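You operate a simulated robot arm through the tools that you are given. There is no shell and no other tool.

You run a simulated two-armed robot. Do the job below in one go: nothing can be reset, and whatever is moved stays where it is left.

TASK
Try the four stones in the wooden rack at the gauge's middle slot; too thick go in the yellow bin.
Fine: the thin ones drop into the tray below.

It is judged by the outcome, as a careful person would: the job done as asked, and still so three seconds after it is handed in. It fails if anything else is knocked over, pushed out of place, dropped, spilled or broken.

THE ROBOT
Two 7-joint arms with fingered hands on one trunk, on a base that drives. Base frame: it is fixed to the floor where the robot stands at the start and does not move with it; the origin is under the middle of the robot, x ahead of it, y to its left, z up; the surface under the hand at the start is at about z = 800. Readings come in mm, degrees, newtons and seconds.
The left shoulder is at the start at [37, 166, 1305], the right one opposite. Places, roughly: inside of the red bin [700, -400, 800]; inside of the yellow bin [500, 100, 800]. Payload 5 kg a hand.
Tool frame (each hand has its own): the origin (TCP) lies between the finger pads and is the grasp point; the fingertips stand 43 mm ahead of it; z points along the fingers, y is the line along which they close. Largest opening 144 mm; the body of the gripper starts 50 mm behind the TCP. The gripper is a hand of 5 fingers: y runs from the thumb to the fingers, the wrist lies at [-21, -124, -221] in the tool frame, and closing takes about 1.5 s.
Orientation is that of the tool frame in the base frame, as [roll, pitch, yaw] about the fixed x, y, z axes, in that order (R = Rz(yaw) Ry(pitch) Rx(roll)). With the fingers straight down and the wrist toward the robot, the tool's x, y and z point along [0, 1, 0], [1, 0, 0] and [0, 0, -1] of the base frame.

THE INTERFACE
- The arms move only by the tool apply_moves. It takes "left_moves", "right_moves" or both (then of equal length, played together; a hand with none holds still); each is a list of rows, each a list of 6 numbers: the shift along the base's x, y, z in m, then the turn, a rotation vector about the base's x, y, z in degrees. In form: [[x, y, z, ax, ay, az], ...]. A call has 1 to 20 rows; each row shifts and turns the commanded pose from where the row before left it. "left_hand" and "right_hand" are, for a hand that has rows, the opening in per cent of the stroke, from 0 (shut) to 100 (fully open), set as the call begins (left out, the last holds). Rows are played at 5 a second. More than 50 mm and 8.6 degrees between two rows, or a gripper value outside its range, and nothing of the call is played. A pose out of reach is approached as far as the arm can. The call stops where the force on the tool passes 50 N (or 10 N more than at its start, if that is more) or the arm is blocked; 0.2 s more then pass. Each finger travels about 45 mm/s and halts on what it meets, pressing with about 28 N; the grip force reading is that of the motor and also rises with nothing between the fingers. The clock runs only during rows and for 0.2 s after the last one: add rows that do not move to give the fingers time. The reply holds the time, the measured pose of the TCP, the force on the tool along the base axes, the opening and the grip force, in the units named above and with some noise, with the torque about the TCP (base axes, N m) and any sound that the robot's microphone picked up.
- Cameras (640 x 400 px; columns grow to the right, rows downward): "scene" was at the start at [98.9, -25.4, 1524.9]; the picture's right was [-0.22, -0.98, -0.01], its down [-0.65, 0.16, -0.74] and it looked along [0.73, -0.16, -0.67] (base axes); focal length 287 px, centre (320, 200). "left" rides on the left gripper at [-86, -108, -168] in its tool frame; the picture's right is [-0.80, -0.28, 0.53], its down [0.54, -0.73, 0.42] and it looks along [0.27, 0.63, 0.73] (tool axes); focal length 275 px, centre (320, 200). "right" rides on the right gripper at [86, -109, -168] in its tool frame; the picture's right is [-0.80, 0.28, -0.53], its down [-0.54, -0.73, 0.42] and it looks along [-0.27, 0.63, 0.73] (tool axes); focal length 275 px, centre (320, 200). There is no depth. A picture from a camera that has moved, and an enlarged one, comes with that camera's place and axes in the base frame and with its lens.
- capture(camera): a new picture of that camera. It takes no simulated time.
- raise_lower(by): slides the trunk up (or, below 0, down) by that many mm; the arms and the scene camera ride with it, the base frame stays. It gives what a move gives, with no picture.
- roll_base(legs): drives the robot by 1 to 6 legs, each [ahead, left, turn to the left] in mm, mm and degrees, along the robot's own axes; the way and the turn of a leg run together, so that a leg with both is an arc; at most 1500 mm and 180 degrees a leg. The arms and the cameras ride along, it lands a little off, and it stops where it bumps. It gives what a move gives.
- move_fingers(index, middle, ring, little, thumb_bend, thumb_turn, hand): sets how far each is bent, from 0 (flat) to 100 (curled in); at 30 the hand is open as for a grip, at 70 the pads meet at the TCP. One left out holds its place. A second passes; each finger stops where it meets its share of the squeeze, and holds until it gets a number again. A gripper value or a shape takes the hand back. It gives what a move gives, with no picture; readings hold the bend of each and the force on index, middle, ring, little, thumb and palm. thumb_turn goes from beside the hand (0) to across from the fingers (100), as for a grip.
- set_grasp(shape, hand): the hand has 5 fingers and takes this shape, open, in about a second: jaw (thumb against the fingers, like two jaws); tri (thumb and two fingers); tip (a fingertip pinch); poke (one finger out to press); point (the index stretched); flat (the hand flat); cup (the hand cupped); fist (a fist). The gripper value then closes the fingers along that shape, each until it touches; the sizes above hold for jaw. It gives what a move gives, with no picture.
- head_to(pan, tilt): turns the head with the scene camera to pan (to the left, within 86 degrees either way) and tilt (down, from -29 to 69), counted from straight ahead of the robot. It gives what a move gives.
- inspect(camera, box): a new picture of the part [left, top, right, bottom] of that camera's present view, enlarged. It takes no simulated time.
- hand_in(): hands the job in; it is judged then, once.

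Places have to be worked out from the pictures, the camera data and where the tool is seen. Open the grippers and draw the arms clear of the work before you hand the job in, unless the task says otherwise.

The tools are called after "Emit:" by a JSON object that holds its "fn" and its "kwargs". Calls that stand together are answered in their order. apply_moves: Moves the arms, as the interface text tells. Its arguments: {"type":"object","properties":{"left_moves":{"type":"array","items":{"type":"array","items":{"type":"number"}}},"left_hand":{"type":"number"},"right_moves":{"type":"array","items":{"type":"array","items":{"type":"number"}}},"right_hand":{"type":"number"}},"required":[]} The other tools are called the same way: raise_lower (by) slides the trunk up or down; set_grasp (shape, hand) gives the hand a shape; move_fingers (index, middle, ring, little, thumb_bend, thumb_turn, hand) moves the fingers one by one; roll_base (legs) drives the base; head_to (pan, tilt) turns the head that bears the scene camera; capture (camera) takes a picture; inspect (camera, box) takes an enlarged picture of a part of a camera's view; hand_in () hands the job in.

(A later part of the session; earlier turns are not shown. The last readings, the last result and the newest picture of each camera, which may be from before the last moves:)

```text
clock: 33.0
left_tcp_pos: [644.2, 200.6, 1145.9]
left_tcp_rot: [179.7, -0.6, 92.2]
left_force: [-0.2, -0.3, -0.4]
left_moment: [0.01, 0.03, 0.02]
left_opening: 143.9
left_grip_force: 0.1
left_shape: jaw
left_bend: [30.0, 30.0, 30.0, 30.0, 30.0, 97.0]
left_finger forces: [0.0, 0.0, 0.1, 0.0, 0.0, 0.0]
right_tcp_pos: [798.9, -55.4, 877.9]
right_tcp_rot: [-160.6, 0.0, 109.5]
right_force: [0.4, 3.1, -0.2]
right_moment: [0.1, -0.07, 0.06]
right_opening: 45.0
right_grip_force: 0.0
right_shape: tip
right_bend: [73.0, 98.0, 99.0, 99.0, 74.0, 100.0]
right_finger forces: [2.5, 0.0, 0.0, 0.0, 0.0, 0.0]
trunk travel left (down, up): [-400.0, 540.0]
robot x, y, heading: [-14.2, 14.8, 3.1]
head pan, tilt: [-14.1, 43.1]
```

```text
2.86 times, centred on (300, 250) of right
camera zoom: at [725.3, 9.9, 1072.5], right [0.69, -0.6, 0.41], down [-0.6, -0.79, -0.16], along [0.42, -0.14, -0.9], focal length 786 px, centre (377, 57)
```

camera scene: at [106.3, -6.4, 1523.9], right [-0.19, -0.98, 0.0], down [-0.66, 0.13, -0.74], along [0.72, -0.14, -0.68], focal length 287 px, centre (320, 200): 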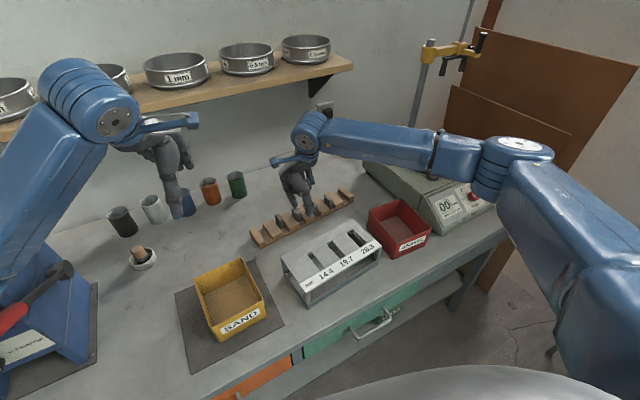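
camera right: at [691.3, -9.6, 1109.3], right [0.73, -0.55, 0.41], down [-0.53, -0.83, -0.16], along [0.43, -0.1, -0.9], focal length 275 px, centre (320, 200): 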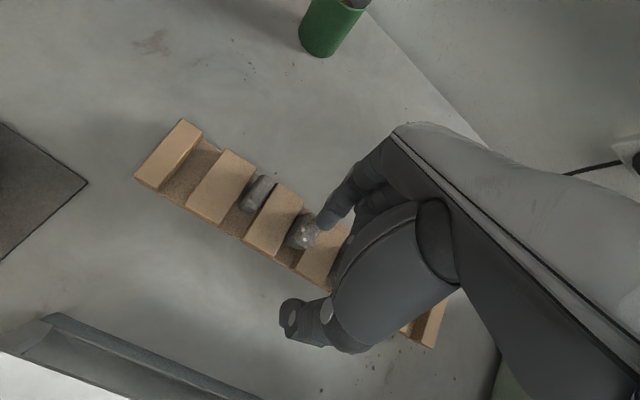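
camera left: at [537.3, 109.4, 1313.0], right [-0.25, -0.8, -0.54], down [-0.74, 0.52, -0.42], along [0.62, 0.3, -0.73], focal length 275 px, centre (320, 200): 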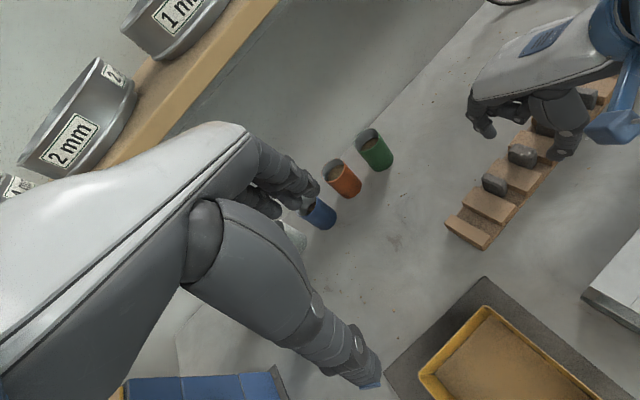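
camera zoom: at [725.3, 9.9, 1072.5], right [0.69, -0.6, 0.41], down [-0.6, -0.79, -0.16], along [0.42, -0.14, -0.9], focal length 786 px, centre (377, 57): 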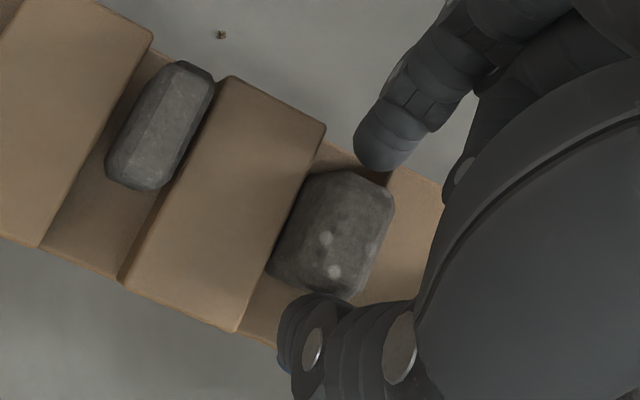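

The index feels 2.5 N pushing it toward −s, and the right view shows it touching the corner of the block between stones 2 and 3. The right camera was correct: I'm about 5–6 mm too far right. I'll reopen, shift left along the rack and close again.

Emit:
{"fn": "apply_moves", "kwargs": {"right_moves": [[0, 0, 0.004, 0, 0, 0], [0, 0, 0.004, 0, 0, 0], [-0.0022, 0.005, 0, 0, 0, 0], [0, 0, 0, 0, 0, 0]], "right_hand": 42}}

Emit:
{"fn": "inspect", "kwargs": {"camera": "right", "box": [240, 180, 360, 320]}}

Emit:
{"fn": "inspect", "kwargs": {"camera": "left", "box": [480, 100, 592, 190]}}

```text
clock: 34.0
left_tcp_pos: [644.9, 201.3, 1146.5]
left_tcp_rot: [179.7, -0.7, 92.3]
left_force: [1.2, -0.6, 0.5]
left_moment: [0.0, 0.02, 0.03]
left_opening: 144.0
left_grip_force: 0.1
left_shape: jaw
left_bend: [30.0, 30.0, 30.0, 30.0, 30.0, 97.0]
left_finger forces: [0.0, 0.0, 0.0, 0.1, 0.1, 0.1]
right_tcp_pos: [795.8, -50.4, 885.4]
right_tcp_rot: [-160.6, 0.0, 109.6]
right_force: [-0.9, -0.1, 0.4]
right_moment: [-0.02, -0.01, 0.0]
right_opening: 60.0
right_grip_force: 0.1
right_shape: tip
right_bend: [73.0, 98.0, 99.0, 99.0, 72.0, 100.0]
right_finger forces: [0.0, 0.1, 0.1, 0.1, 0.1, 0.0]
trunk travel left (down, up): [-400.0, 540.0]
robot x, y, heading: [-12.5, 10.1, 2.8]
head pan, tilt: [-14.1, 43.1]
```

```text
2.86 times, centred on (300, 250) of right
camera zoom: at [722.4, 15.1, 1080.6], right [0.69, -0.6, 0.41], down [-0.6, -0.79, -0.16], along [0.42, -0.14, -0.9], focal length 786 px, centre (377, 57)
```

zoom: 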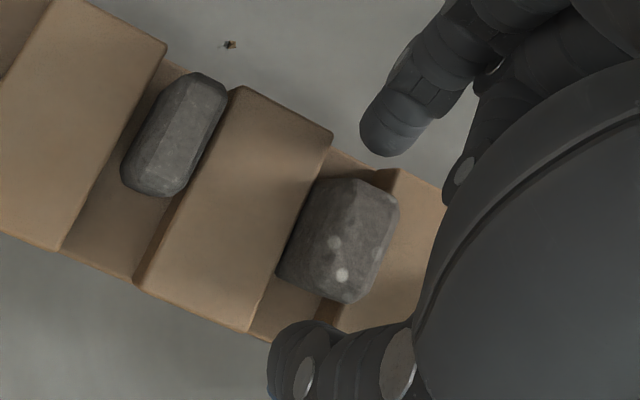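

```text
4.44 times, centred on (536, 145) of left
camera zoom: at [537.3, 109.3, 1313.1], right [-0.25, -0.8, -0.54], down [-0.74, 0.52, -0.42], along [0.62, 0.3, -0.73], focal length 1224 px, centre (-640, 444)
```

zoom: 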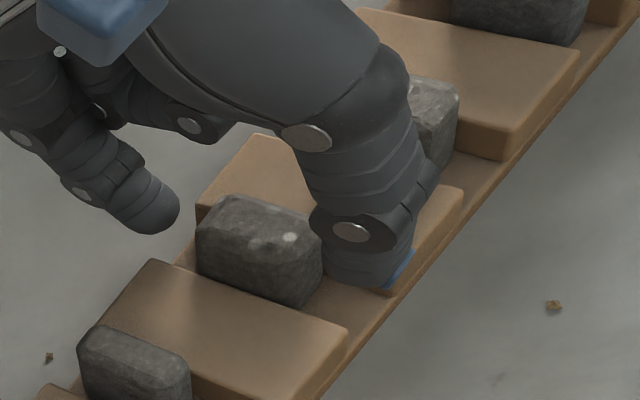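

The views disagree by a few mm, so I'll take the middle: back 2.5 mm to the right, and about 4 mm higher than before so the index clears the block top. Then I'll close.

Emit:
{"fn": "apply_moves", "kwargs": {"right_moves": [[0.001, -0.0023, -0.003, 0, 0, 0], [0, 0, 0, 0, 0, 0], [0, 0, 0, 0, 0, 0], [0, 0, 0, 0, 0, 0]], "right_hand": 30}}

Emit:
{"fn": "inspect", "kwargs": {"camera": "right", "box": [240, 180, 360, 320]}}

Emit:
{"fn": "inspect", "kwargs": {"camera": "left", "box": [480, 100, 592, 190]}}

```text
clock: 35.0
left_tcp_pos: [644.2, 200.9, 1145.1]
left_tcp_rot: [179.7, -0.6, 92.2]
left_force: [0.8, 0.5, 0.0]
left_moment: [0.02, -0.01, 0.0]
left_opening: 144.2
left_grip_force: 0.1
left_shape: jaw
left_bend: [30.0, 30.0, 30.0, 30.0, 30.0, 97.0]
left_finger forces: [0.1, 0.0, 0.0, 0.0, 0.1, 0.0]
right_tcp_pos: [797.9, -52.8, 883.0]
right_tcp_rot: [-160.6, 0.0, 109.5]
right_force: [0.2, -0.2, -0.3]
right_moment: [0.0, -0.03, 0.01]
right_opening: 44.4
right_grip_force: 0.0
right_shape: tip
right_bend: [73.0, 98.0, 99.0, 99.0, 74.0, 100.0]
right_finger forces: [0.0, 0.0, 0.0, 0.0, 0.1, 0.0]
trunk travel left (down, up): [-400.0, 540.0]
robot x, y, heading: [-13.5, 8.6, 2.8]
head pan, tilt: [-14.1, 43.1]
```

```text
2.86 times, centred on (300, 250) of right
camera zoom: at [723.7, 12.5, 1077.5], right [0.68, -0.6, 0.41], down [-0.6, -0.79, -0.16], along [0.42, -0.14, -0.9], focal length 786 px, centre (377, 57)
```

zoom: 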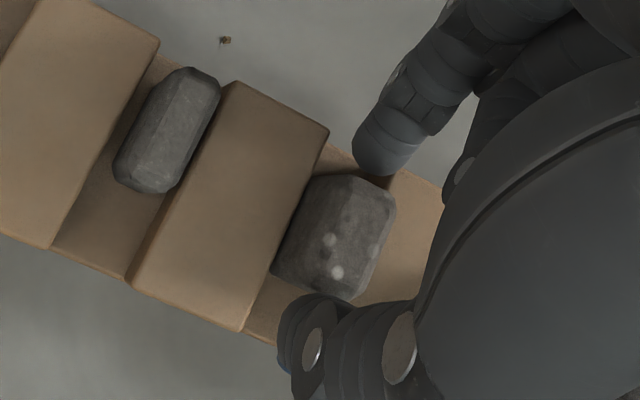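

```text
4.44 times, centred on (536, 145) of left
camera zoom: at [537.3, 109.3, 1313.1], right [-0.25, -0.8, -0.54], down [-0.74, 0.52, -0.42], along [0.62, 0.3, -0.73], focal length 1224 px, centre (-640, 444)
```

zoom: 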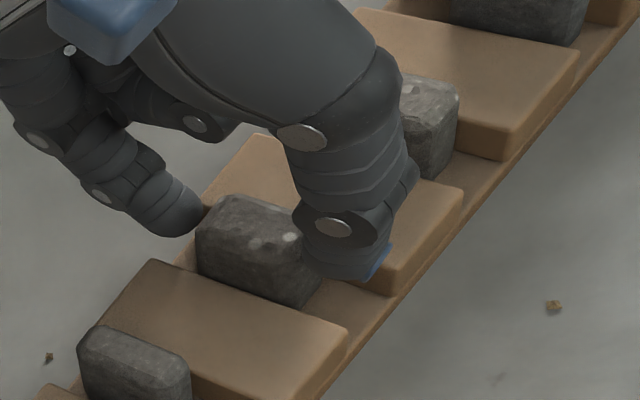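

No stray contact now and the pincer is centred on the stone in the right view. I'll close further to grip.

Emit:
{"fn": "apply_moves", "kwargs": {"right_moves": [[0, 0, 0, 0, 0, 0], [0, 0, 0, 0, 0, 0], [0, 0, 0, 0, 0, 0]], "right_hand": 20}}

Emit:
{"fn": "inspect", "kwargs": {"camera": "right", "box": [240, 180, 360, 320]}}

Emit:
{"fn": "inspect", "kwargs": {"camera": "left", "box": [480, 100, 592, 190]}}

```text
clock: 35.8
left_tcp_pos: [646.0, 200.8, 1146.2]
left_tcp_rot: [179.7, -0.5, 92.2]
left_force: [-0.8, 0.2, 0.3]
left_moment: [0.02, 0.02, -0.01]
left_opening: 144.1
left_grip_force: 0.1
left_shape: jaw
left_bend: [30.0, 30.0, 30.0, 30.0, 30.0, 97.0]
left_finger forces: [0.0, 0.0, 0.0, 0.1, 0.0, 0.0]
right_tcp_pos: [797.0, -52.0, 883.5]
right_tcp_rot: [-160.6, 0.0, 109.4]
right_force: [0.8, -0.1, 1.1]
right_moment: [-0.05, 0.05, 0.02]
right_opening: 28.0
right_grip_force: 28.5
right_shape: tip
right_bend: [73.0, 100.0, 100.0, 100.0, 74.0, 100.0]
right_finger forces: [22.9, 0.1, 0.0, 0.0, 20.2, 0.1]
trunk travel left (down, up): [-400.0, 540.0]
robot x, y, heading: [-13.2, 10.6, 3.1]
head pan, tilt: [-14.1, 43.1]
```

```text
2.86 times, centred on (300, 250) of right
camera zoom: at [723.7, 12.6, 1077.6], right [0.68, -0.6, 0.41], down [-0.6, -0.79, -0.16], along [0.42, -0.14, -0.9], focal length 786 px, centre (377, 57)
```

zoom: 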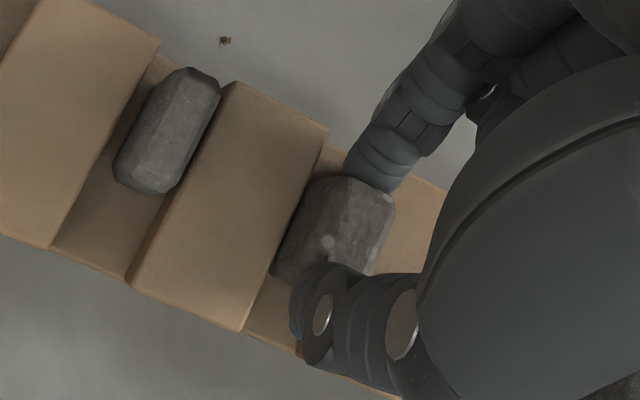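

```text
4.44 times, centred on (536, 145) of left
camera zoom: at [537.3, 109.3, 1313.1], right [-0.25, -0.8, -0.54], down [-0.74, 0.52, -0.42], along [0.62, 0.3, -0.73], focal length 1224 px, centre (-640, 444)
```

zoom: 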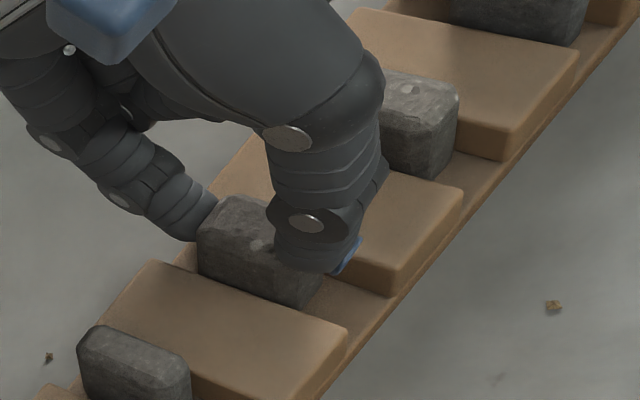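

I have a firm grip: index 23 N, thumb 20 N, and almost no net force on the tool. I'll lift gently by 15 mm and check.

Emit:
{"fn": "apply_moves", "kwargs": {"right_moves": [[0, 0, 0.005, 0, 0, 0], [0, 0, 0.005, 0, 0, 0], [0, 0, 0.005, 0, 0, 0], [0, 0, 0, 0, 0, 0]]}}

Emit:
{"fn": "inspect", "kwargs": {"camera": "left", "box": [480, 100, 592, 190]}}

Emit:
{"fn": "inspect", "kwargs": {"camera": "right", "box": [240, 180, 360, 320]}}

Emit:
{"fn": "inspect", "kwargs": {"camera": "scene", "box": [276, 150, 356, 230]}}

```text
clock: 36.8
left_tcp_pos: [644.8, 200.4, 1145.4]
left_tcp_rot: [179.6, -0.6, 92.2]
left_force: [0.1, 0.0, 0.1]
left_moment: [-0.01, -0.01, -0.01]
left_opening: 143.9
left_grip_force: 0.0
left_shape: jaw
left_bend: [30.0, 30.0, 30.0, 30.0, 30.0, 97.0]
left_finger forces: [0.0, 0.0, 0.0, 0.0, 0.1, 0.0]
right_tcp_pos: [797.6, -53.7, 899.6]
right_tcp_rot: [-160.6, 0.1, 109.4]
right_force: [0.4, -0.1, -0.5]
right_moment: [0.0, -0.02, 0.0]
right_opening: 27.7
right_grip_force: 27.9
right_shape: tip
right_bend: [73.0, 100.0, 100.0, 100.0, 74.0, 100.0]
right_finger forces: [22.8, 0.0, 0.1, 0.1, 19.4, 0.1]
trunk travel left (down, up): [-400.0, 540.0]
robot x, y, heading: [-10.7, 10.9, 3.0]
head pan, tilt: [-14.1, 43.1]
```

```text
4.44 times, centred on (536, 145) of left
camera zoom: at [537.3, 109.3, 1313.1], right [-0.25, -0.8, -0.54], down [-0.74, 0.52, -0.42], along [0.62, 0.3, -0.73], focal length 1224 px, centre (-640, 444)
```

zoom: 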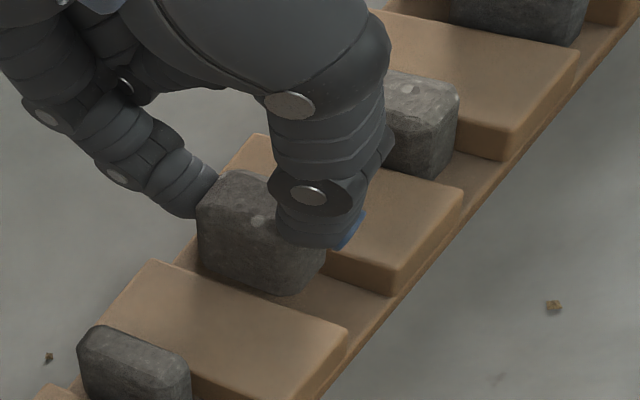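

```text
2.86 times, centred on (300, 250) of right
camera zoom: at [723.5, 12.2, 1093.0], right [0.68, -0.6, 0.41], down [-0.6, -0.79, -0.16], along [0.42, -0.14, -0.9], focal length 786 px, centre (377, 57)
```

zoom: 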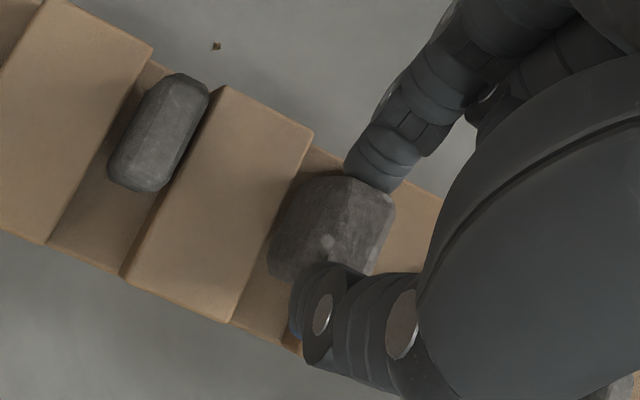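

```text
5.00 times, centred on (316, 190) of scene
camera zoom: at [106.3, -6.4, 1523.9], right [-0.19, -0.98, 0.0], down [-0.66, 0.13, -0.74], along [0.72, -0.14, -0.68], focal length 1437 px, centre (340, 250)
```

zoom: 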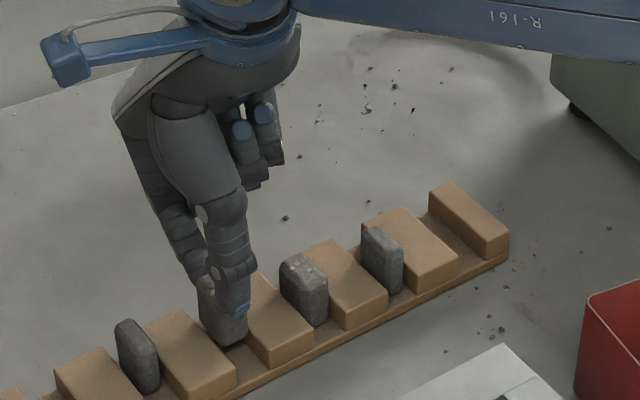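

The stone came up with the hand and its neighbours did not move. I'll raise it clear and carry it toward the gauge along −n, stopping short of it to look.

Emit:
{"fn": "apply_moves", "kwargs": {"right_moves": [[0, 0, 0.015, 0, 0, 0], [0, 0, 0.015, 0, 0, 0], [-0.0183, -0.0081, 0.018, 0, 0, 0], [-0.0183, -0.0081, 0.018, 0, 0, 0], [-0.0183, -0.0081, 0.018, 0, 0, 0], [-0.0183, -0.0081, 0.018, 0, 0, 0], [-0.0183, -0.0081, 0, 0, 0, 0], [0, 0, 0, 0, 0, 0]]}}

Emit:
{"fn": "capture", "kwargs": {"camera": "right"}}

Emit:
{"fn": "capture", "kwargs": {"camera": "left"}}

Emit:
{"fn": "capture", "kwargs": {"camera": "scene"}}

```text
clock: 38.6
left_tcp_pos: [644.7, 200.6, 1144.7]
left_tcp_rot: [179.7, -0.6, 92.3]
left_force: [0.1, -0.3, -0.2]
left_moment: [0.01, 0.0, 0.0]
left_opening: 144.2
left_grip_force: 0.0
left_shape: jaw
left_bend: [30.0, 30.0, 30.0, 30.0, 30.0, 97.0]
left_finger forces: [0.0, 0.0, 0.0, 0.0, 0.0, 0.1]
right_tcp_pos: [704.7, -91.8, 1001.1]
right_tcp_rot: [-160.6, -0.1, 109.4]
right_force: [-0.2, -0.6, -1.1]
right_moment: [0.04, -0.01, -0.02]
right_opening: 28.1
right_grip_force: 27.8
right_shape: tip
right_bend: [73.0, 100.0, 100.0, 100.0, 74.0, 100.0]
right_finger forces: [22.6, 0.0, 0.1, 0.0, 19.3, 0.0]
trunk travel left (down, up): [-400.0, 540.0]
robot x, y, heading: [-12.5, 8.9, 3.1]
head pan, tilt: [-14.1, 43.1]
```

```text
taken
camera right: at [631.5, -27.3, 1194.5], right [0.68, -0.6, 0.41], down [-0.6, -0.79, -0.16], along [0.42, -0.14, -0.9], focal length 275 px, centre (320, 200)
```

right: 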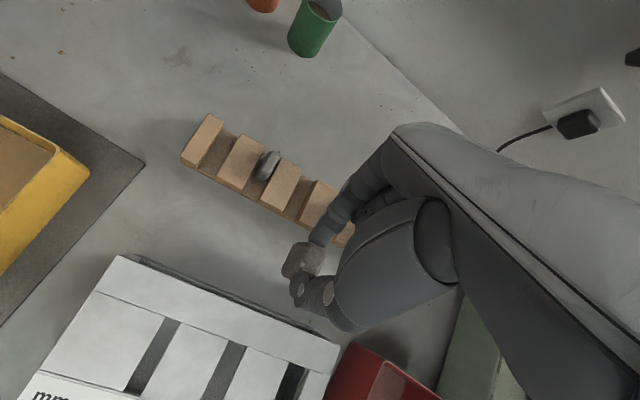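

```text
taken
camera left: at [537.4, 109.3, 1313.1], right [-0.25, -0.8, -0.54], down [-0.74, 0.52, -0.42], along [0.62, 0.3, -0.73], focal length 275 px, centre (320, 200)
```

left: 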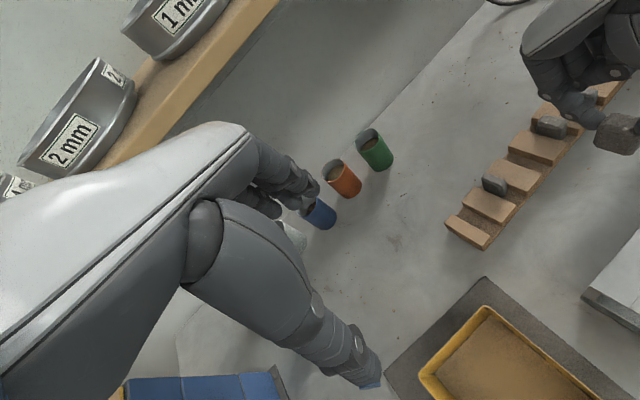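

```text
taken
camera scene: at [106.3, -6.4, 1523.9], right [-0.19, -0.98, 0.0], down [-0.66, 0.13, -0.74], along [0.72, -0.14, -0.68], focal length 287 px, centre (320, 200)
```

scene: 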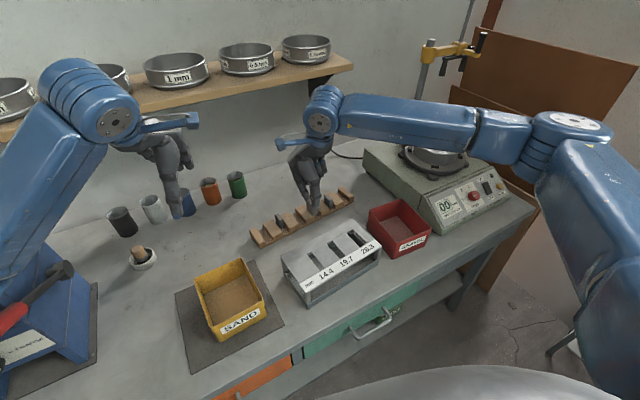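

I'll zoom in on the held stone to check its attitude in the grip.

Emit:
{"fn": "inspect", "kwargs": {"camera": "right", "box": [250, 210, 370, 310]}}

Emit:
{"fn": "inspect", "kwargs": {"camera": "left", "box": [520, 80, 640, 180]}}

Emit:
{"fn": "inspect", "kwargs": {"camera": "scene", "box": [270, 140, 350, 220]}}

Emit:
{"fn": "inspect", "kwargs": {"camera": "right", "box": [20, 240, 350, 400]}}

```text
4.00 times, centred on (310, 260) of right
camera zoom: at [631.5, -27.3, 1194.5], right [0.68, -0.6, 0.41], down [-0.6, -0.79, -0.16], along [0.42, -0.14, -0.9], focal length 1101 px, centre (360, -40)
```

zoom: 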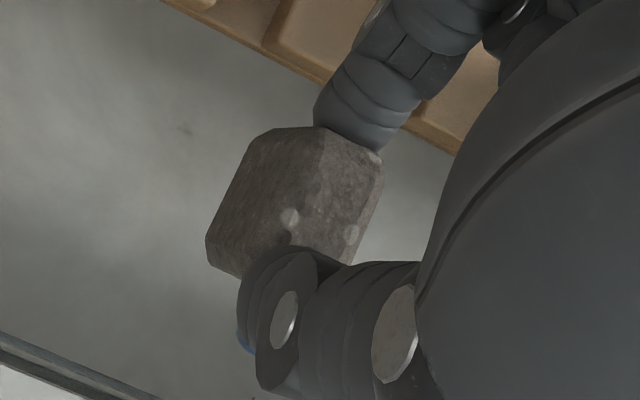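

```text
4.00 times, centred on (580, 130) of left
camera zoom: at [537.4, 109.3, 1313.1], right [-0.25, -0.8, -0.54], down [-0.74, 0.52, -0.42], along [0.62, 0.3, -0.73], focal length 1101 px, centre (-720, 480)
```

zoom: 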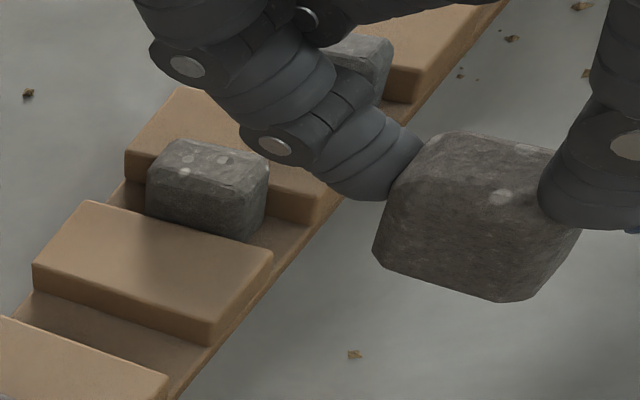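

```text
5.00 times, centred on (310, 180) of scene
camera zoom: at [106.3, -6.4, 1523.9], right [-0.19, -0.98, 0.0], down [-0.66, 0.13, -0.74], along [0.72, -0.14, -0.68], focal length 1437 px, centre (370, 300)
```

zoom: 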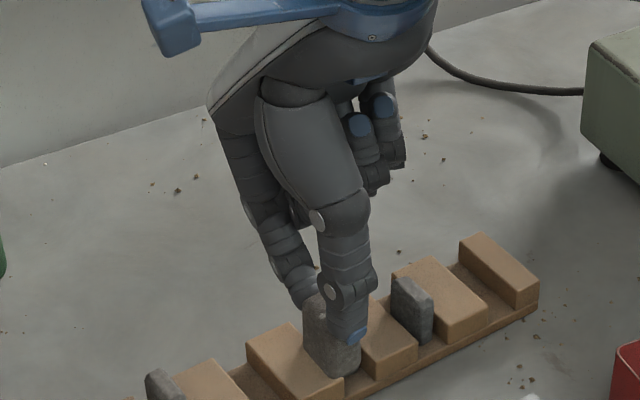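

```text
1.94 times, centred on (185, 320) of right
camera zoom: at [631.5, -27.3, 1194.5], right [0.68, -0.6, 0.41], down [-0.6, -0.79, -0.16], along [0.42, -0.14, -0.9], focal length 534 px, centre (582, -33)
```

zoom: 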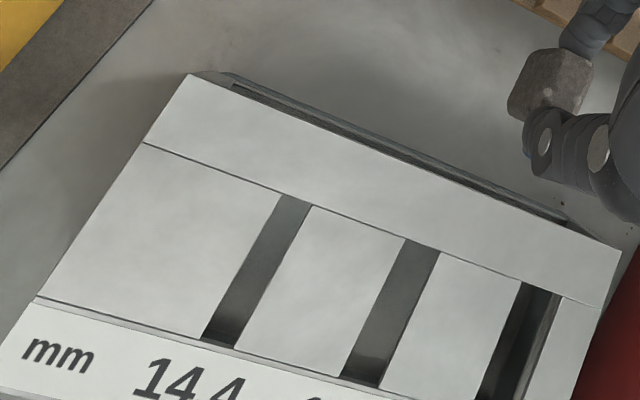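

The stone's pose in the hand is the same as when I gripped it. I put the middle slot's centre near [576, −144, 885] with its direction at 24°, which matches my hand. I'll carry the stone over it, keeping about 39 mm of clearance, and look.

Emit:
{"fn": "apply_moves", "kwargs": {"right_moves": [[-0.0301, -0.0118, 0, 0, 0, 0], [-0.0301, -0.0118, 0, 0, 0, 0], [-0.0301, -0.0118, 0, 0, 0, 0], [-0.0301, -0.0118, 0, 0, 0, 0], [0, 0, 0, 0, 0, 0], [0, 0, 0, 0, 0, 0]]}}

Emit:
{"fn": "inspect", "kwargs": {"camera": "right", "box": [200, 180, 400, 380]}}

Emit:
{"fn": "inspect", "kwargs": {"camera": "scene", "box": [280, 160, 400, 300]}}

Emit:
{"fn": "capture", "kwargs": {"camera": "right"}}

```text
clock: 40.0
left_tcp_pos: [644.8, 200.6, 1144.8]
left_tcp_rot: [179.7, -0.7, 92.2]
left_force: [0.7, -0.4, -0.6]
left_moment: [-0.01, -0.04, 0.01]
left_opening: 143.7
left_grip_force: 0.1
left_shape: jaw
left_bend: [30.0, 30.0, 30.0, 30.0, 30.0, 97.0]
left_finger forces: [0.0, 0.0, 0.1, 0.0, 0.0, 0.0]
right_tcp_pos: [584.6, -140.5, 1000.2]
right_tcp_rot: [-160.6, 0.0, 109.3]
right_force: [0.0, -0.3, 0.5]
right_moment: [-0.02, 0.01, -0.01]
right_opening: 28.0
right_grip_force: 28.0
right_shape: tip
right_bend: [73.0, 100.0, 100.0, 100.0, 74.0, 100.0]
right_finger forces: [22.7, 0.1, 0.0, 0.1, 19.2, 0.0]
trunk travel left (down, up): [-400.0, 540.0]
robot x, y, heading: [-10.4, 11.2, 3.0]
head pan, tilt: [-14.1, 43.1]
```

```text
2.00 times, centred on (300, 280) of right
camera zoom: at [509.8, -75.2, 1193.7], right [0.68, -0.6, 0.41], down [-0.6, -0.79, -0.16], along [0.42, -0.14, -0.9], focal length 551 px, centre (360, 40)
```

zoom: 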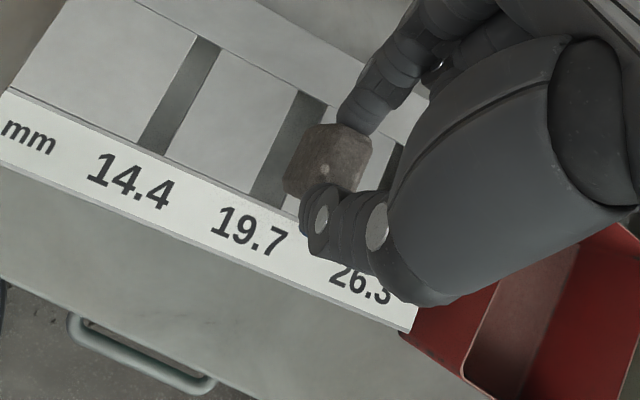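

```text
2.86 times, centred on (340, 230) of scene
camera zoom: at [106.3, -6.4, 1523.9], right [-0.19, -0.98, 0.0], down [-0.66, 0.13, -0.74], along [0.72, -0.14, -0.68], focal length 821 px, centre (263, 114)
```

zoom: 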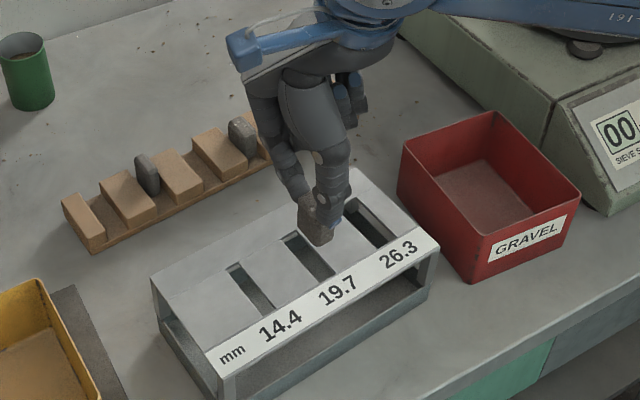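

```text
taken
camera right: at [509.8, -75.2, 1193.7], right [0.68, -0.6, 0.41], down [-0.6, -0.79, -0.16], along [0.42, -0.14, -0.9], focal length 275 px, centre (320, 200)
```

right: 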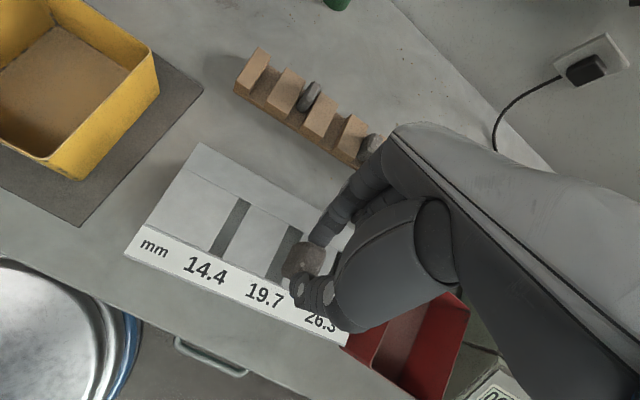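

The stone is hovering over the middle slot. I'll zoom tighter from both cameras to compare its edges with the slot.

Emit:
{"fn": "inspect", "kwargs": {"camera": "right", "box": [250, 210, 350, 300]}}

Emit:
{"fn": "inspect", "kwargs": {"camera": "scene", "box": [310, 210, 380, 270]}}

```text
4.44 times, centred on (300, 255) of right
camera zoom: at [509.8, -75.2, 1193.7], right [0.68, -0.6, 0.41], down [-0.6, -0.79, -0.16], along [0.42, -0.14, -0.9], focal length 1224 px, centre (409, -44)
```

zoom: 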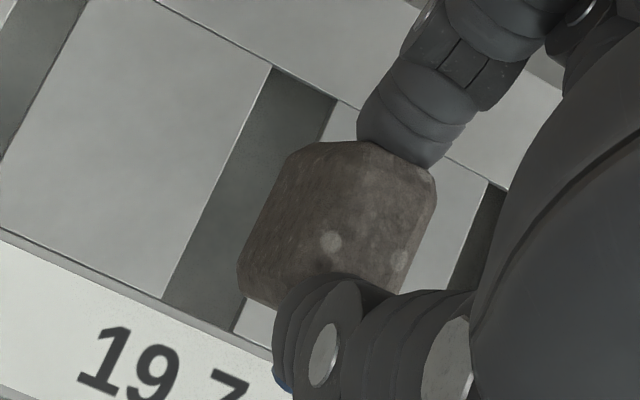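

```text
6.67 times, centred on (345, 240) of scene
camera zoom: at [106.3, -6.4, 1523.9], right [-0.19, -0.98, 0.0], down [-0.66, 0.13, -0.74], along [0.72, -0.14, -0.68], focal length 1916 px, centre (153, -67)
```

zoom: 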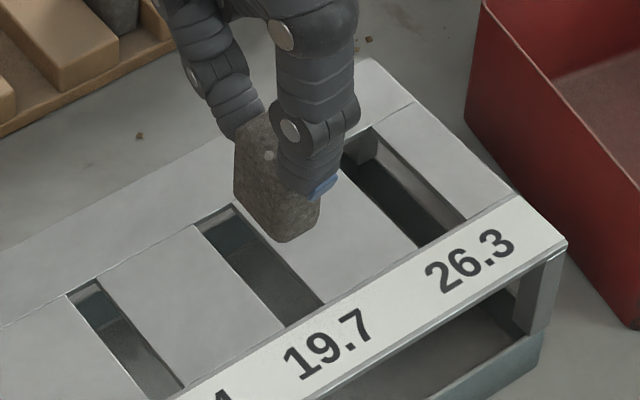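

In the right camera the slot spans s = 356.2–375.6; that 19.4 mm matches the 19.7 mm nominal, so the plate top is near z = 880. Stone 2 spans about 358.5–381, roughly 22 mm. I'll centre it over the slot and lower it to about 8 mm above the plate, then feel for entry.

Emit:
{"fn": "apply_moves", "kwargs": {"right_moves": [[0.0012, 0.0047, -0.011, 0, 0, 0], [0, 0, -0.012, 0, 0, 0], [0, 0, -0.012, 0, 0, 0], [0, 0, 0, 0, 0, 0]]}}

Emit:
{"fn": "inspect", "kwargs": {"camera": "right", "box": [250, 210, 350, 300]}}

Emit:
{"fn": "inspect", "kwargs": {"camera": "scene", "box": [310, 210, 380, 270]}}

```text
clock: 41.0
left_tcp_pos: [645.0, 199.6, 1145.4]
left_tcp_rot: [179.7, -0.5, 92.2]
left_force: [1.6, -0.2, -1.4]
left_moment: [-0.02, -0.04, 0.04]
left_opening: 144.1
left_grip_force: 0.0
left_shape: jaw
left_bend: [30.0, 30.0, 30.0, 30.0, 30.0, 97.0]
left_finger forces: [0.0, 0.1, 0.1, 0.1, 0.0, 0.0]
right_tcp_pos: [585.5, -135.0, 964.4]
right_tcp_rot: [-160.5, 0.0, 109.4]
right_force: [0.4, -0.4, -0.8]
right_moment: [-0.03, 0.02, 0.0]
right_opening: 27.8
right_grip_force: 27.8
right_shape: tip
right_bend: [73.0, 100.0, 100.0, 100.0, 74.0, 100.0]
right_finger forces: [22.6, 0.0, 0.1, 0.0, 19.2, 0.0]
trunk travel left (down, up): [-400.0, 540.0]
robot x, y, heading: [-14.5, 11.6, 3.2]
head pan, tilt: [-14.1, 43.1]
```

```text
4.44 times, centred on (300, 255) of right
camera zoom: at [511.9, -70.0, 1157.6], right [0.68, -0.6, 0.41], down [-0.6, -0.79, -0.16], along [0.42, -0.14, -0.9], focal length 1224 px, centre (409, -44)
```

zoom: 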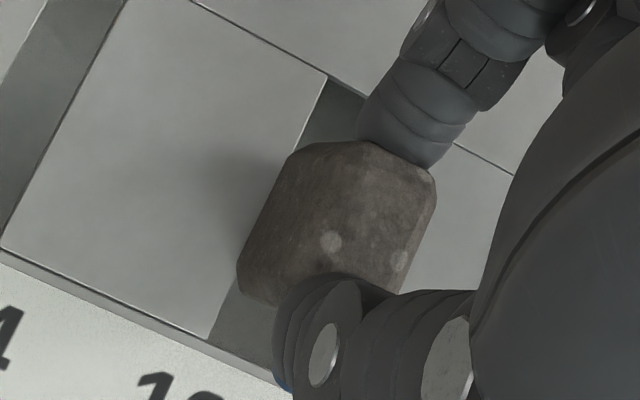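

```text
6.67 times, centred on (345, 240) of scene
camera zoom: at [106.3, -6.4, 1523.9], right [-0.19, -0.98, 0.0], down [-0.66, 0.13, -0.74], along [0.72, -0.14, -0.68], focal length 1916 px, centre (153, -67)
```

zoom: 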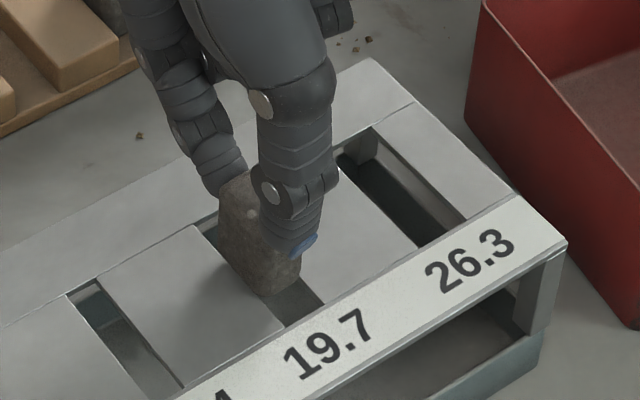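

The stone is about 8 mm above the plate and centred on the slot. I'll lower in small steps and watch the vertical force.

Emit:
{"fn": "apply_moves", "kwargs": {"right_moves": [[0, 0, -0.003, 0, 0, 0], [0, 0, -0.002, 0, 0, 0], [0, 0, 0, 0, 0, 0]]}}

Emit:
{"fn": "apply_moves", "kwargs": {"right_moves": [[0, 0, -0.002, 0, 0, 0], [0, 0, 0, 0, 0, 0]]}}

```text
clock: 41.8
left_tcp_pos: [645.3, 200.1, 1145.0]
left_tcp_rot: [179.6, -0.6, 92.1]
left_force: [-0.1, -0.5, -0.6]
left_moment: [0.01, -0.02, 0.04]
left_opening: 143.7
left_grip_force: 0.1
left_shape: jaw
left_bend: [30.0, 30.0, 30.0, 30.0, 30.0, 97.0]
left_finger forces: [0.1, 0.1, 0.0, 0.0, 0.1, 0.0]
right_tcp_pos: [586.9, -136.1, 959.6]
right_tcp_rot: [-160.6, 0.0, 109.4]
right_force: [0.2, -1.2, 1.9]
right_moment: [-0.09, 0.0, 0.02]
right_opening: 28.2
right_grip_force: 27.8
right_shape: tip
right_bend: [73.0, 100.0, 100.0, 100.0, 74.0, 100.0]
right_finger forces: [22.8, 0.0, 0.1, 0.1, 20.7, 0.1]
trunk travel left (down, up): [-400.0, 540.0]
robot x, y, heading: [-15.4, 11.0, 3.1]
head pan, tilt: [-14.1, 43.1]
```

```text
clock: 42.4
left_tcp_pos: [645.0, 200.8, 1146.6]
left_tcp_rot: [179.6, -0.6, 92.2]
left_force: [0.4, -0.4, 0.4]
left_moment: [-0.03, 0.03, 0.01]
left_opening: 144.2
left_grip_force: 0.0
left_shape: jaw
left_bend: [30.0, 30.0, 30.0, 30.0, 30.0, 97.0]
left_finger forces: [0.0, 0.0, 0.0, 0.0, 0.1, 0.0]
right_tcp_pos: [586.0, -135.5, 958.6]
right_tcp_rot: [-160.8, 0.0, 109.4]
right_force: [0.3, -1.7, 12.1]
right_moment: [-0.19, 0.26, 0.02]
right_opening: 28.0
right_grip_force: 28.6
right_shape: tip
right_bend: [73.0, 100.0, 100.0, 100.0, 74.0, 100.0]
right_finger forces: [23.1, 0.0, 0.0, 0.0, 28.3, 0.1]
trunk travel left (down, up): [-400.0, 540.0]
robot x, y, heading: [-11.9, 11.7, 2.9]
head pan, tilt: [-14.1, 43.1]
```

It touches at TCP z ≈ 959.5, with 12 N. The moment puts the contact near s = 357, the slot's left edge, and the side force points to +s, so the stone is a little too far left. I'll lift 4 mm, shift 2 mm right and retry.

Emit:
{"fn": "apply_moves", "kwargs": {"right_moves": [[0, 0, 0.005, 0, 0, 0], [0.0008, -0.0018, 0, 0, 0, 0], [0, 0, -0.003, 0, 0, 0], [0, 0, 0, 0, 0, 0]]}}

Emit:
{"fn": "apply_moves", "kwargs": {"right_moves": [[0, 0, -0.002, 0, 0, 0], [0, 0, 0, 0, 0, 0]]}}

Emit:
{"fn": "inspect", "kwargs": {"camera": "right", "box": [250, 210, 350, 300]}}

Emit:
{"fn": "inspect", "kwargs": {"camera": "scene", "box": [310, 210, 380, 270]}}

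```text
clock: 43.4
left_tcp_pos: [644.6, 200.7, 1145.3]
left_tcp_rot: [179.6, -0.6, 92.2]
left_force: [0.3, 0.8, 0.1]
left_moment: [-0.03, 0.02, 0.0]
left_opening: 144.0
left_grip_force: 0.0
left_shape: jaw
left_bend: [30.0, 30.0, 30.0, 30.0, 30.0, 97.0]
left_finger forces: [0.1, 0.0, 0.0, 0.0, 0.1, 0.1]
right_tcp_pos: [587.2, -137.7, 958.5]
right_tcp_rot: [-160.6, -0.1, 109.5]
right_force: [-0.9, 0.3, 1.7]
right_moment: [-0.02, 0.07, -0.06]
right_opening: 27.8
right_grip_force: 27.4
right_shape: tip
right_bend: [73.0, 100.0, 100.0, 100.0, 74.0, 100.0]
right_finger forces: [22.1, 0.0, 0.0, 0.1, 21.5, 0.0]
trunk travel left (down, up): [-400.0, 540.0]
robot x, y, heading: [-16.6, 9.6, 3.1]
head pan, tilt: [-14.1, 43.1]
```

```text
clock: 44.0
left_tcp_pos: [643.7, 200.2, 1146.5]
left_tcp_rot: [179.8, -0.6, 92.2]
left_force: [-0.6, 0.2, 0.1]
left_moment: [0.02, 0.02, -0.01]
left_opening: 144.2
left_grip_force: 0.3
left_shape: jaw
left_bend: [30.0, 30.0, 30.0, 30.0, 30.0, 97.0]
left_finger forces: [0.1, 0.0, 0.0, 0.0, 0.0, 0.0]
right_tcp_pos: [586.3, -136.1, 958.2]
right_tcp_rot: [-160.6, 0.0, 109.3]
right_force: [-1.5, 0.0, 17.5]
right_moment: [-0.22, 0.57, -0.03]
right_opening: 27.8
right_grip_force: 27.8
right_shape: tip
right_bend: [73.0, 100.0, 100.0, 100.0, 74.0, 100.0]
right_finger forces: [21.8, 0.0, 0.0, 0.0, 34.6, 0.0]
trunk travel left (down, up): [-400.0, 540.0]
robot x, y, heading: [-12.0, 11.7, 3.0]
head pan, tilt: [-14.1, 43.1]
```

```text
4.44 times, centred on (300, 255) of right
camera zoom: at [513.1, -71.7, 1151.7], right [0.68, -0.6, 0.41], down [-0.6, -0.79, -0.16], along [0.42, -0.14, -0.9], focal length 1224 px, centre (409, -44)
```

zoom: 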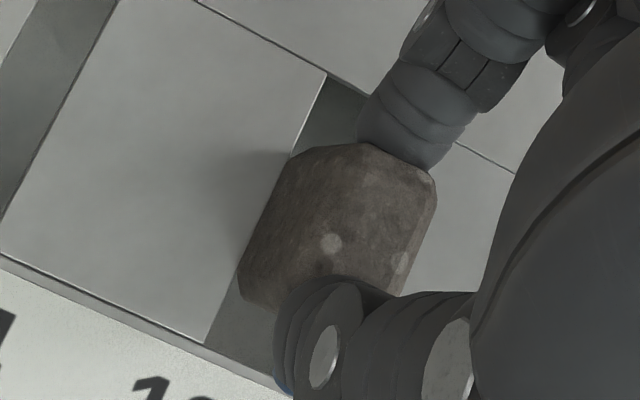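

```text
6.67 times, centred on (345, 240) of scene
camera zoom: at [105.9, -6.0, 1524.1], right [-0.19, -0.98, 0.0], down [-0.66, 0.13, -0.74], along [0.72, -0.14, -0.68], focal length 1916 px, centre (153, -67)
```

zoom: 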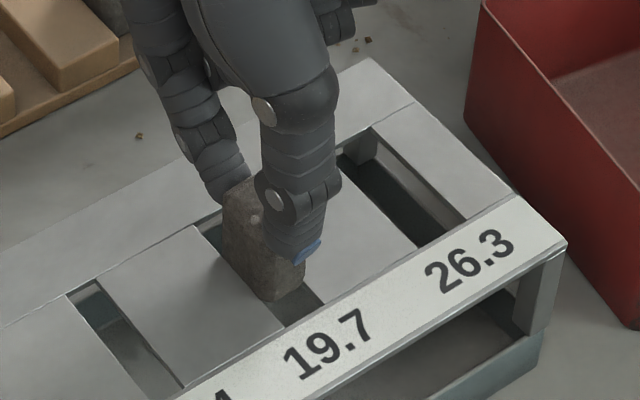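

Now the contact is balanced between both slot edges (resultant near s = 364, 17 N) and the stone still won't enter, which fits its ~22 mm look. I'll make one more try 1.2 mm further right, to be sure it isn't just alignment.

Emit:
{"fn": "apply_moves", "kwargs": {"right_moves": [[0, 0, 0.005, 0, 0, 0], [0.0005, -0.0011, 0, 0, 0, 0], [0, 0, -0.003, 0, 0, 0], [0, 0, -0.0015, 0, 0, 0], [0, 0, 0, 0, 0, 0]]}}

```text
clock: 45.2
left_tcp_pos: [644.7, 200.3, 1147.1]
left_tcp_rot: [179.7, -0.6, 92.2]
left_force: [0.4, -0.6, 0.3]
left_moment: [-0.03, 0.01, 0.02]
left_opening: 144.0
left_grip_force: 0.0
left_shape: jaw
left_bend: [30.0, 30.0, 30.0, 30.0, 30.0, 97.0]
left_finger forces: [0.0, 0.1, 0.0, 0.0, 0.0, 0.0]
right_tcp_pos: [588.9, -138.8, 959.5]
right_tcp_rot: [-160.7, 0.0, 109.5]
right_force: [-2.4, 3.3, 14.7]
right_moment: [-0.01, 0.44, -0.02]
right_opening: 28.1
right_grip_force: 28.2
right_shape: tip
right_bend: [73.0, 100.0, 100.0, 100.0, 74.0, 100.0]
right_finger forces: [22.5, 0.0, 0.0, 0.0, 31.0, 0.0]
trunk travel left (down, up): [-400.0, 540.0]
robot x, y, heading: [-10.6, 7.3, 2.9]
head pan, tilt: [-14.1, 43.1]
```

At this offset the side force flips to −s, so the right edge now pushes back. With both edges bearing and no free window in between, stone 2 is too thick and goes in the yellow bin. I'll lift it clear, and first move the left hand up and back, because it hovers near the route to that bin.

Emit:
{"fn": "apply_moves", "kwargs": {"right_moves": [[0, 0, 0.012, 0, 0, 0], [0, 0, 0.012, 0, 0, 0], [0, 0, 0.012, 0, 0, 0], [0, 0, 0, 0, 0, 0]]}}

Emit:
{"fn": "apply_moves", "kwargs": {"left_moves": [[-0.01, 0.01, 0.025, 0, 0, 0], [-0.015, 0.015, 0.025, 0, 0, 0], [-0.015, 0.015, 0.025, 0, 0, 0], [-0.015, 0.015, 0.025, 0, 0, 0], [0, 0, 0, 0, 0, 0]]}}

Emit:
{"fn": "capture", "kwargs": {"camera": "scene"}}

Emit:
{"fn": "capture", "kwargs": {"camera": "left"}}

Emit:
{"fn": "capture", "kwargs": {"camera": "right"}}

```text
clock: 46.2
left_tcp_pos: [644.4, 201.7, 1145.8]
left_tcp_rot: [179.8, -0.7, 92.2]
left_force: [0.3, 0.1, 1.0]
left_moment: [0.01, -0.01, 0.01]
left_opening: 144.1
left_grip_force: 0.1
left_shape: jaw
left_bend: [30.0, 30.0, 30.0, 30.0, 30.0, 97.0]
left_finger forces: [0.0, 0.1, 0.0, 0.0, 0.0, 0.0]
right_tcp_pos: [586.9, -138.5, 993.1]
right_tcp_rot: [-160.7, 0.0, 109.5]
right_force: [0.6, -0.6, -0.9]
right_moment: [-0.02, -0.03, 0.04]
right_opening: 27.6
right_grip_force: 27.6
right_shape: tip
right_bend: [73.0, 100.0, 100.0, 100.0, 74.0, 100.0]
right_finger forces: [22.3, 0.0, 0.1, 0.1, 19.6, 0.0]
trunk travel left (down, up): [-400.0, 540.0]
robot x, y, heading: [-12.9, 7.2, 3.0]
head pan, tilt: [-14.1, 43.1]
```

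```text
clock: 47.4
left_tcp_pos: [593.6, 255.0, 1244.1]
left_tcp_rot: [179.8, -0.7, 92.2]
left_force: [-0.2, -0.3, 0.2]
left_moment: [-0.01, 0.03, 0.0]
left_opening: 143.6
left_grip_force: 0.0
left_shape: jaw
left_bend: [30.0, 30.0, 30.0, 30.0, 30.0, 97.0]
left_finger forces: [0.1, 0.1, 0.0, 0.0, 0.0, 0.0]
right_tcp_pos: [592.2, -139.5, 990.5]
right_tcp_rot: [-160.5, -0.2, 109.5]
right_force: [0.4, 0.2, -1.1]
right_moment: [0.0, 0.0, -0.01]
right_opening: 27.0
right_grip_force: 27.5
right_shape: tip
right_bend: [73.0, 100.0, 100.0, 100.0, 74.0, 100.0]
right_finger forces: [22.5, 0.0, 0.0, 0.0, 19.8, 0.0]
trunk travel left (down, up): [-400.0, 540.0]
robot x, y, heading: [-12.6, 7.6, 2.7]
head pan, tilt: [-14.1, 43.1]
```

```text
taken
camera scene: at [111.4, -8.0, 1523.5], right [-0.19, -0.98, -0.01], down [-0.67, 0.13, -0.73], along [0.72, -0.14, -0.68], focal length 287 px, centre (320, 200)
```

scene: 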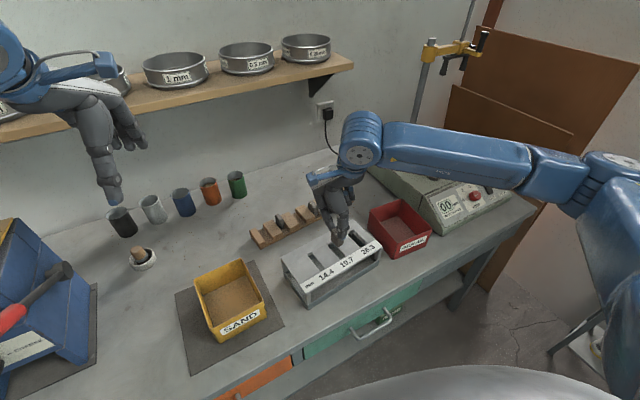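

```text
taken
camera left: at [486.6, 162.5, 1411.6], right [-0.25, -0.8, -0.55], down [-0.75, 0.52, -0.42], along [0.62, 0.3, -0.73], focal length 275 px, centre (320, 200)
```

left: 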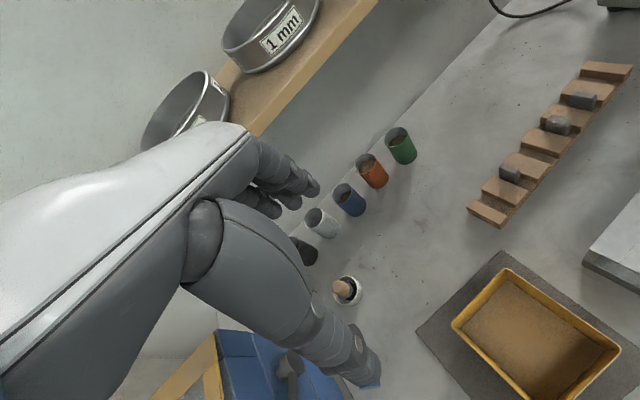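

```text
taken
camera right: at [517.9, -73.8, 1185.7], right [0.69, -0.6, 0.41], down [-0.6, -0.79, -0.16], along [0.42, -0.13, -0.9], focal length 275 px, centre (320, 200)
```

right: 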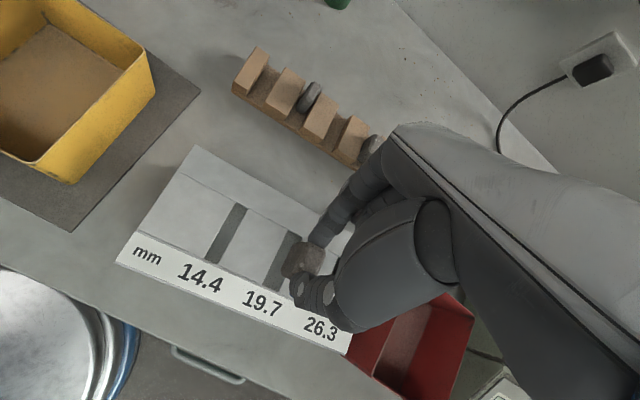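

Lifting the left arm freed it from the lever. The yellow bin's rim triangulates to corners [600, 110], [467, 62], [425, 179] and [558, 230] at z ≈ 878, centred near [512, 145]. I'll move the left hand a bit further away and carry the stone over the bin.

Emit:
{"fn": "apply_moves", "kwargs": {"left_moves": [[-0.01, 0.03, 0.02, 0, 0, 0], [-0.01, 0.03, 0.02, 0, 0, 0], [0, 0, 0, 0, 0, 0]]}}

Emit:
{"fn": "apply_moves", "kwargs": {"right_moves": [[-0.0096, 0.0415, 0, 0, 0, 0], [-0.0096, 0.0415, 0, 0, 0, 0], [-0.0096, 0.0415, 0, 0, 0, 0], [-0.0096, 0.0415, 0, 0, 0, 0], [0, 0, 0, 0, 0, 0]]}}

Emit:
{"fn": "capture", "kwargs": {"camera": "scene"}}

Emit:
{"fn": "capture", "kwargs": {"camera": "right"}}

```text
clock: 48.2
left_tcp_pos: [578.9, 316.2, 1277.5]
left_tcp_rot: [-179.8, -0.5, 92.1]
left_force: [-0.1, -0.6, 0.8]
left_moment: [0.09, 0.0, -0.01]
left_opening: 143.8
left_grip_force: 0.0
left_shape: jaw
left_bend: [30.0, 30.0, 30.0, 30.0, 30.0, 98.0]
left_finger forces: [0.0, 0.1, 0.0, 0.1, 0.1, 0.0]
right_tcp_pos: [595.7, -138.1, 988.9]
right_tcp_rot: [-160.1, -0.1, 109.4]
right_force: [0.6, -0.9, -0.9]
right_moment: [0.04, 0.01, -0.04]
right_opening: 27.9
right_grip_force: 28.0
right_shape: tip
right_bend: [73.0, 100.0, 100.0, 100.0, 74.0, 100.0]
right_finger forces: [22.6, 0.0, 0.1, 0.0, 19.7, 0.1]
trunk travel left (down, up): [-400.0, 540.0]
robot x, y, heading: [-14.9, 11.7, 2.8]
head pan, tilt: [-14.1, 43.1]
```

```text
clock: 49.4
left_tcp_pos: [578.0, 317.2, 1278.8]
left_tcp_rot: [-179.7, -0.4, 92.1]
left_force: [-0.1, -0.4, 0.7]
left_moment: [0.09, -0.01, -0.01]
left_opening: 144.1
left_grip_force: 0.0
left_shape: jaw
left_bend: [30.0, 30.0, 30.0, 30.0, 30.0, 98.0]
left_finger forces: [0.0, 0.0, 0.1, 0.1, 0.0, 0.0]
right_tcp_pos: [556.8, 28.2, 986.0]
right_tcp_rot: [-160.1, 0.0, 109.4]
right_force: [-0.6, 0.4, -1.5]
right_moment: [0.0, -0.01, -0.01]
right_opening: 27.8
right_grip_force: 28.5
right_shape: tip
right_bend: [73.0, 100.0, 100.0, 100.0, 74.0, 100.0]
right_finger forces: [22.2, 0.0, 0.0, 0.0, 19.5, 0.0]
trunk travel left (down, up): [-400.0, 540.0]
robot x, y, heading: [-16.9, 13.0, 3.1]
head pan, tilt: [-14.1, 43.1]
```

```text
taken
camera scene: at [119.2, -3.6, 1522.7], right [-0.19, -0.98, 0.0], down [-0.67, 0.13, -0.73], along [0.72, -0.14, -0.68], focal length 287 px, centre (320, 200)
```

scene: 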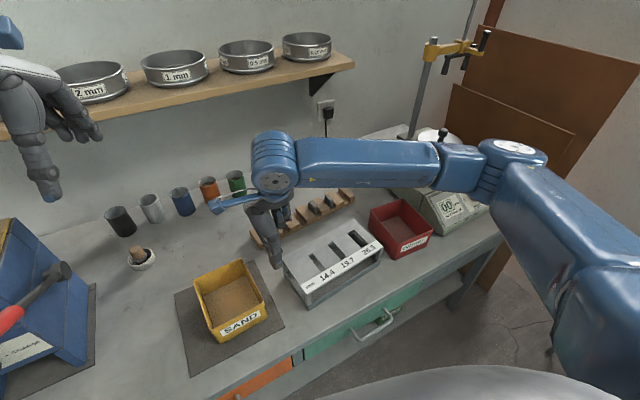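

```text
taken
camera right: at [485.3, 94.1, 1181.6], right [0.69, -0.6, 0.41], down [-0.6, -0.79, -0.15], along [0.41, -0.14, -0.9], focal length 275 px, centre (320, 200)
```

right: 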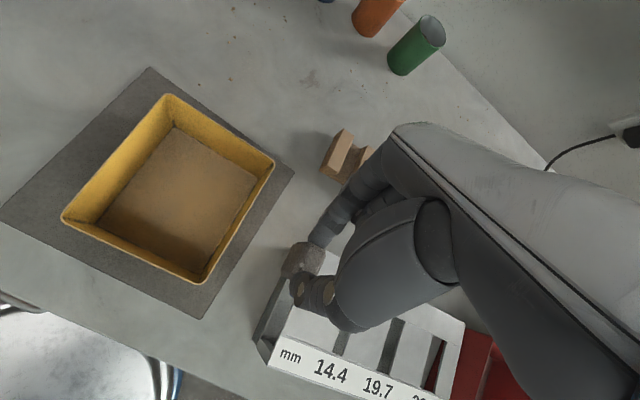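

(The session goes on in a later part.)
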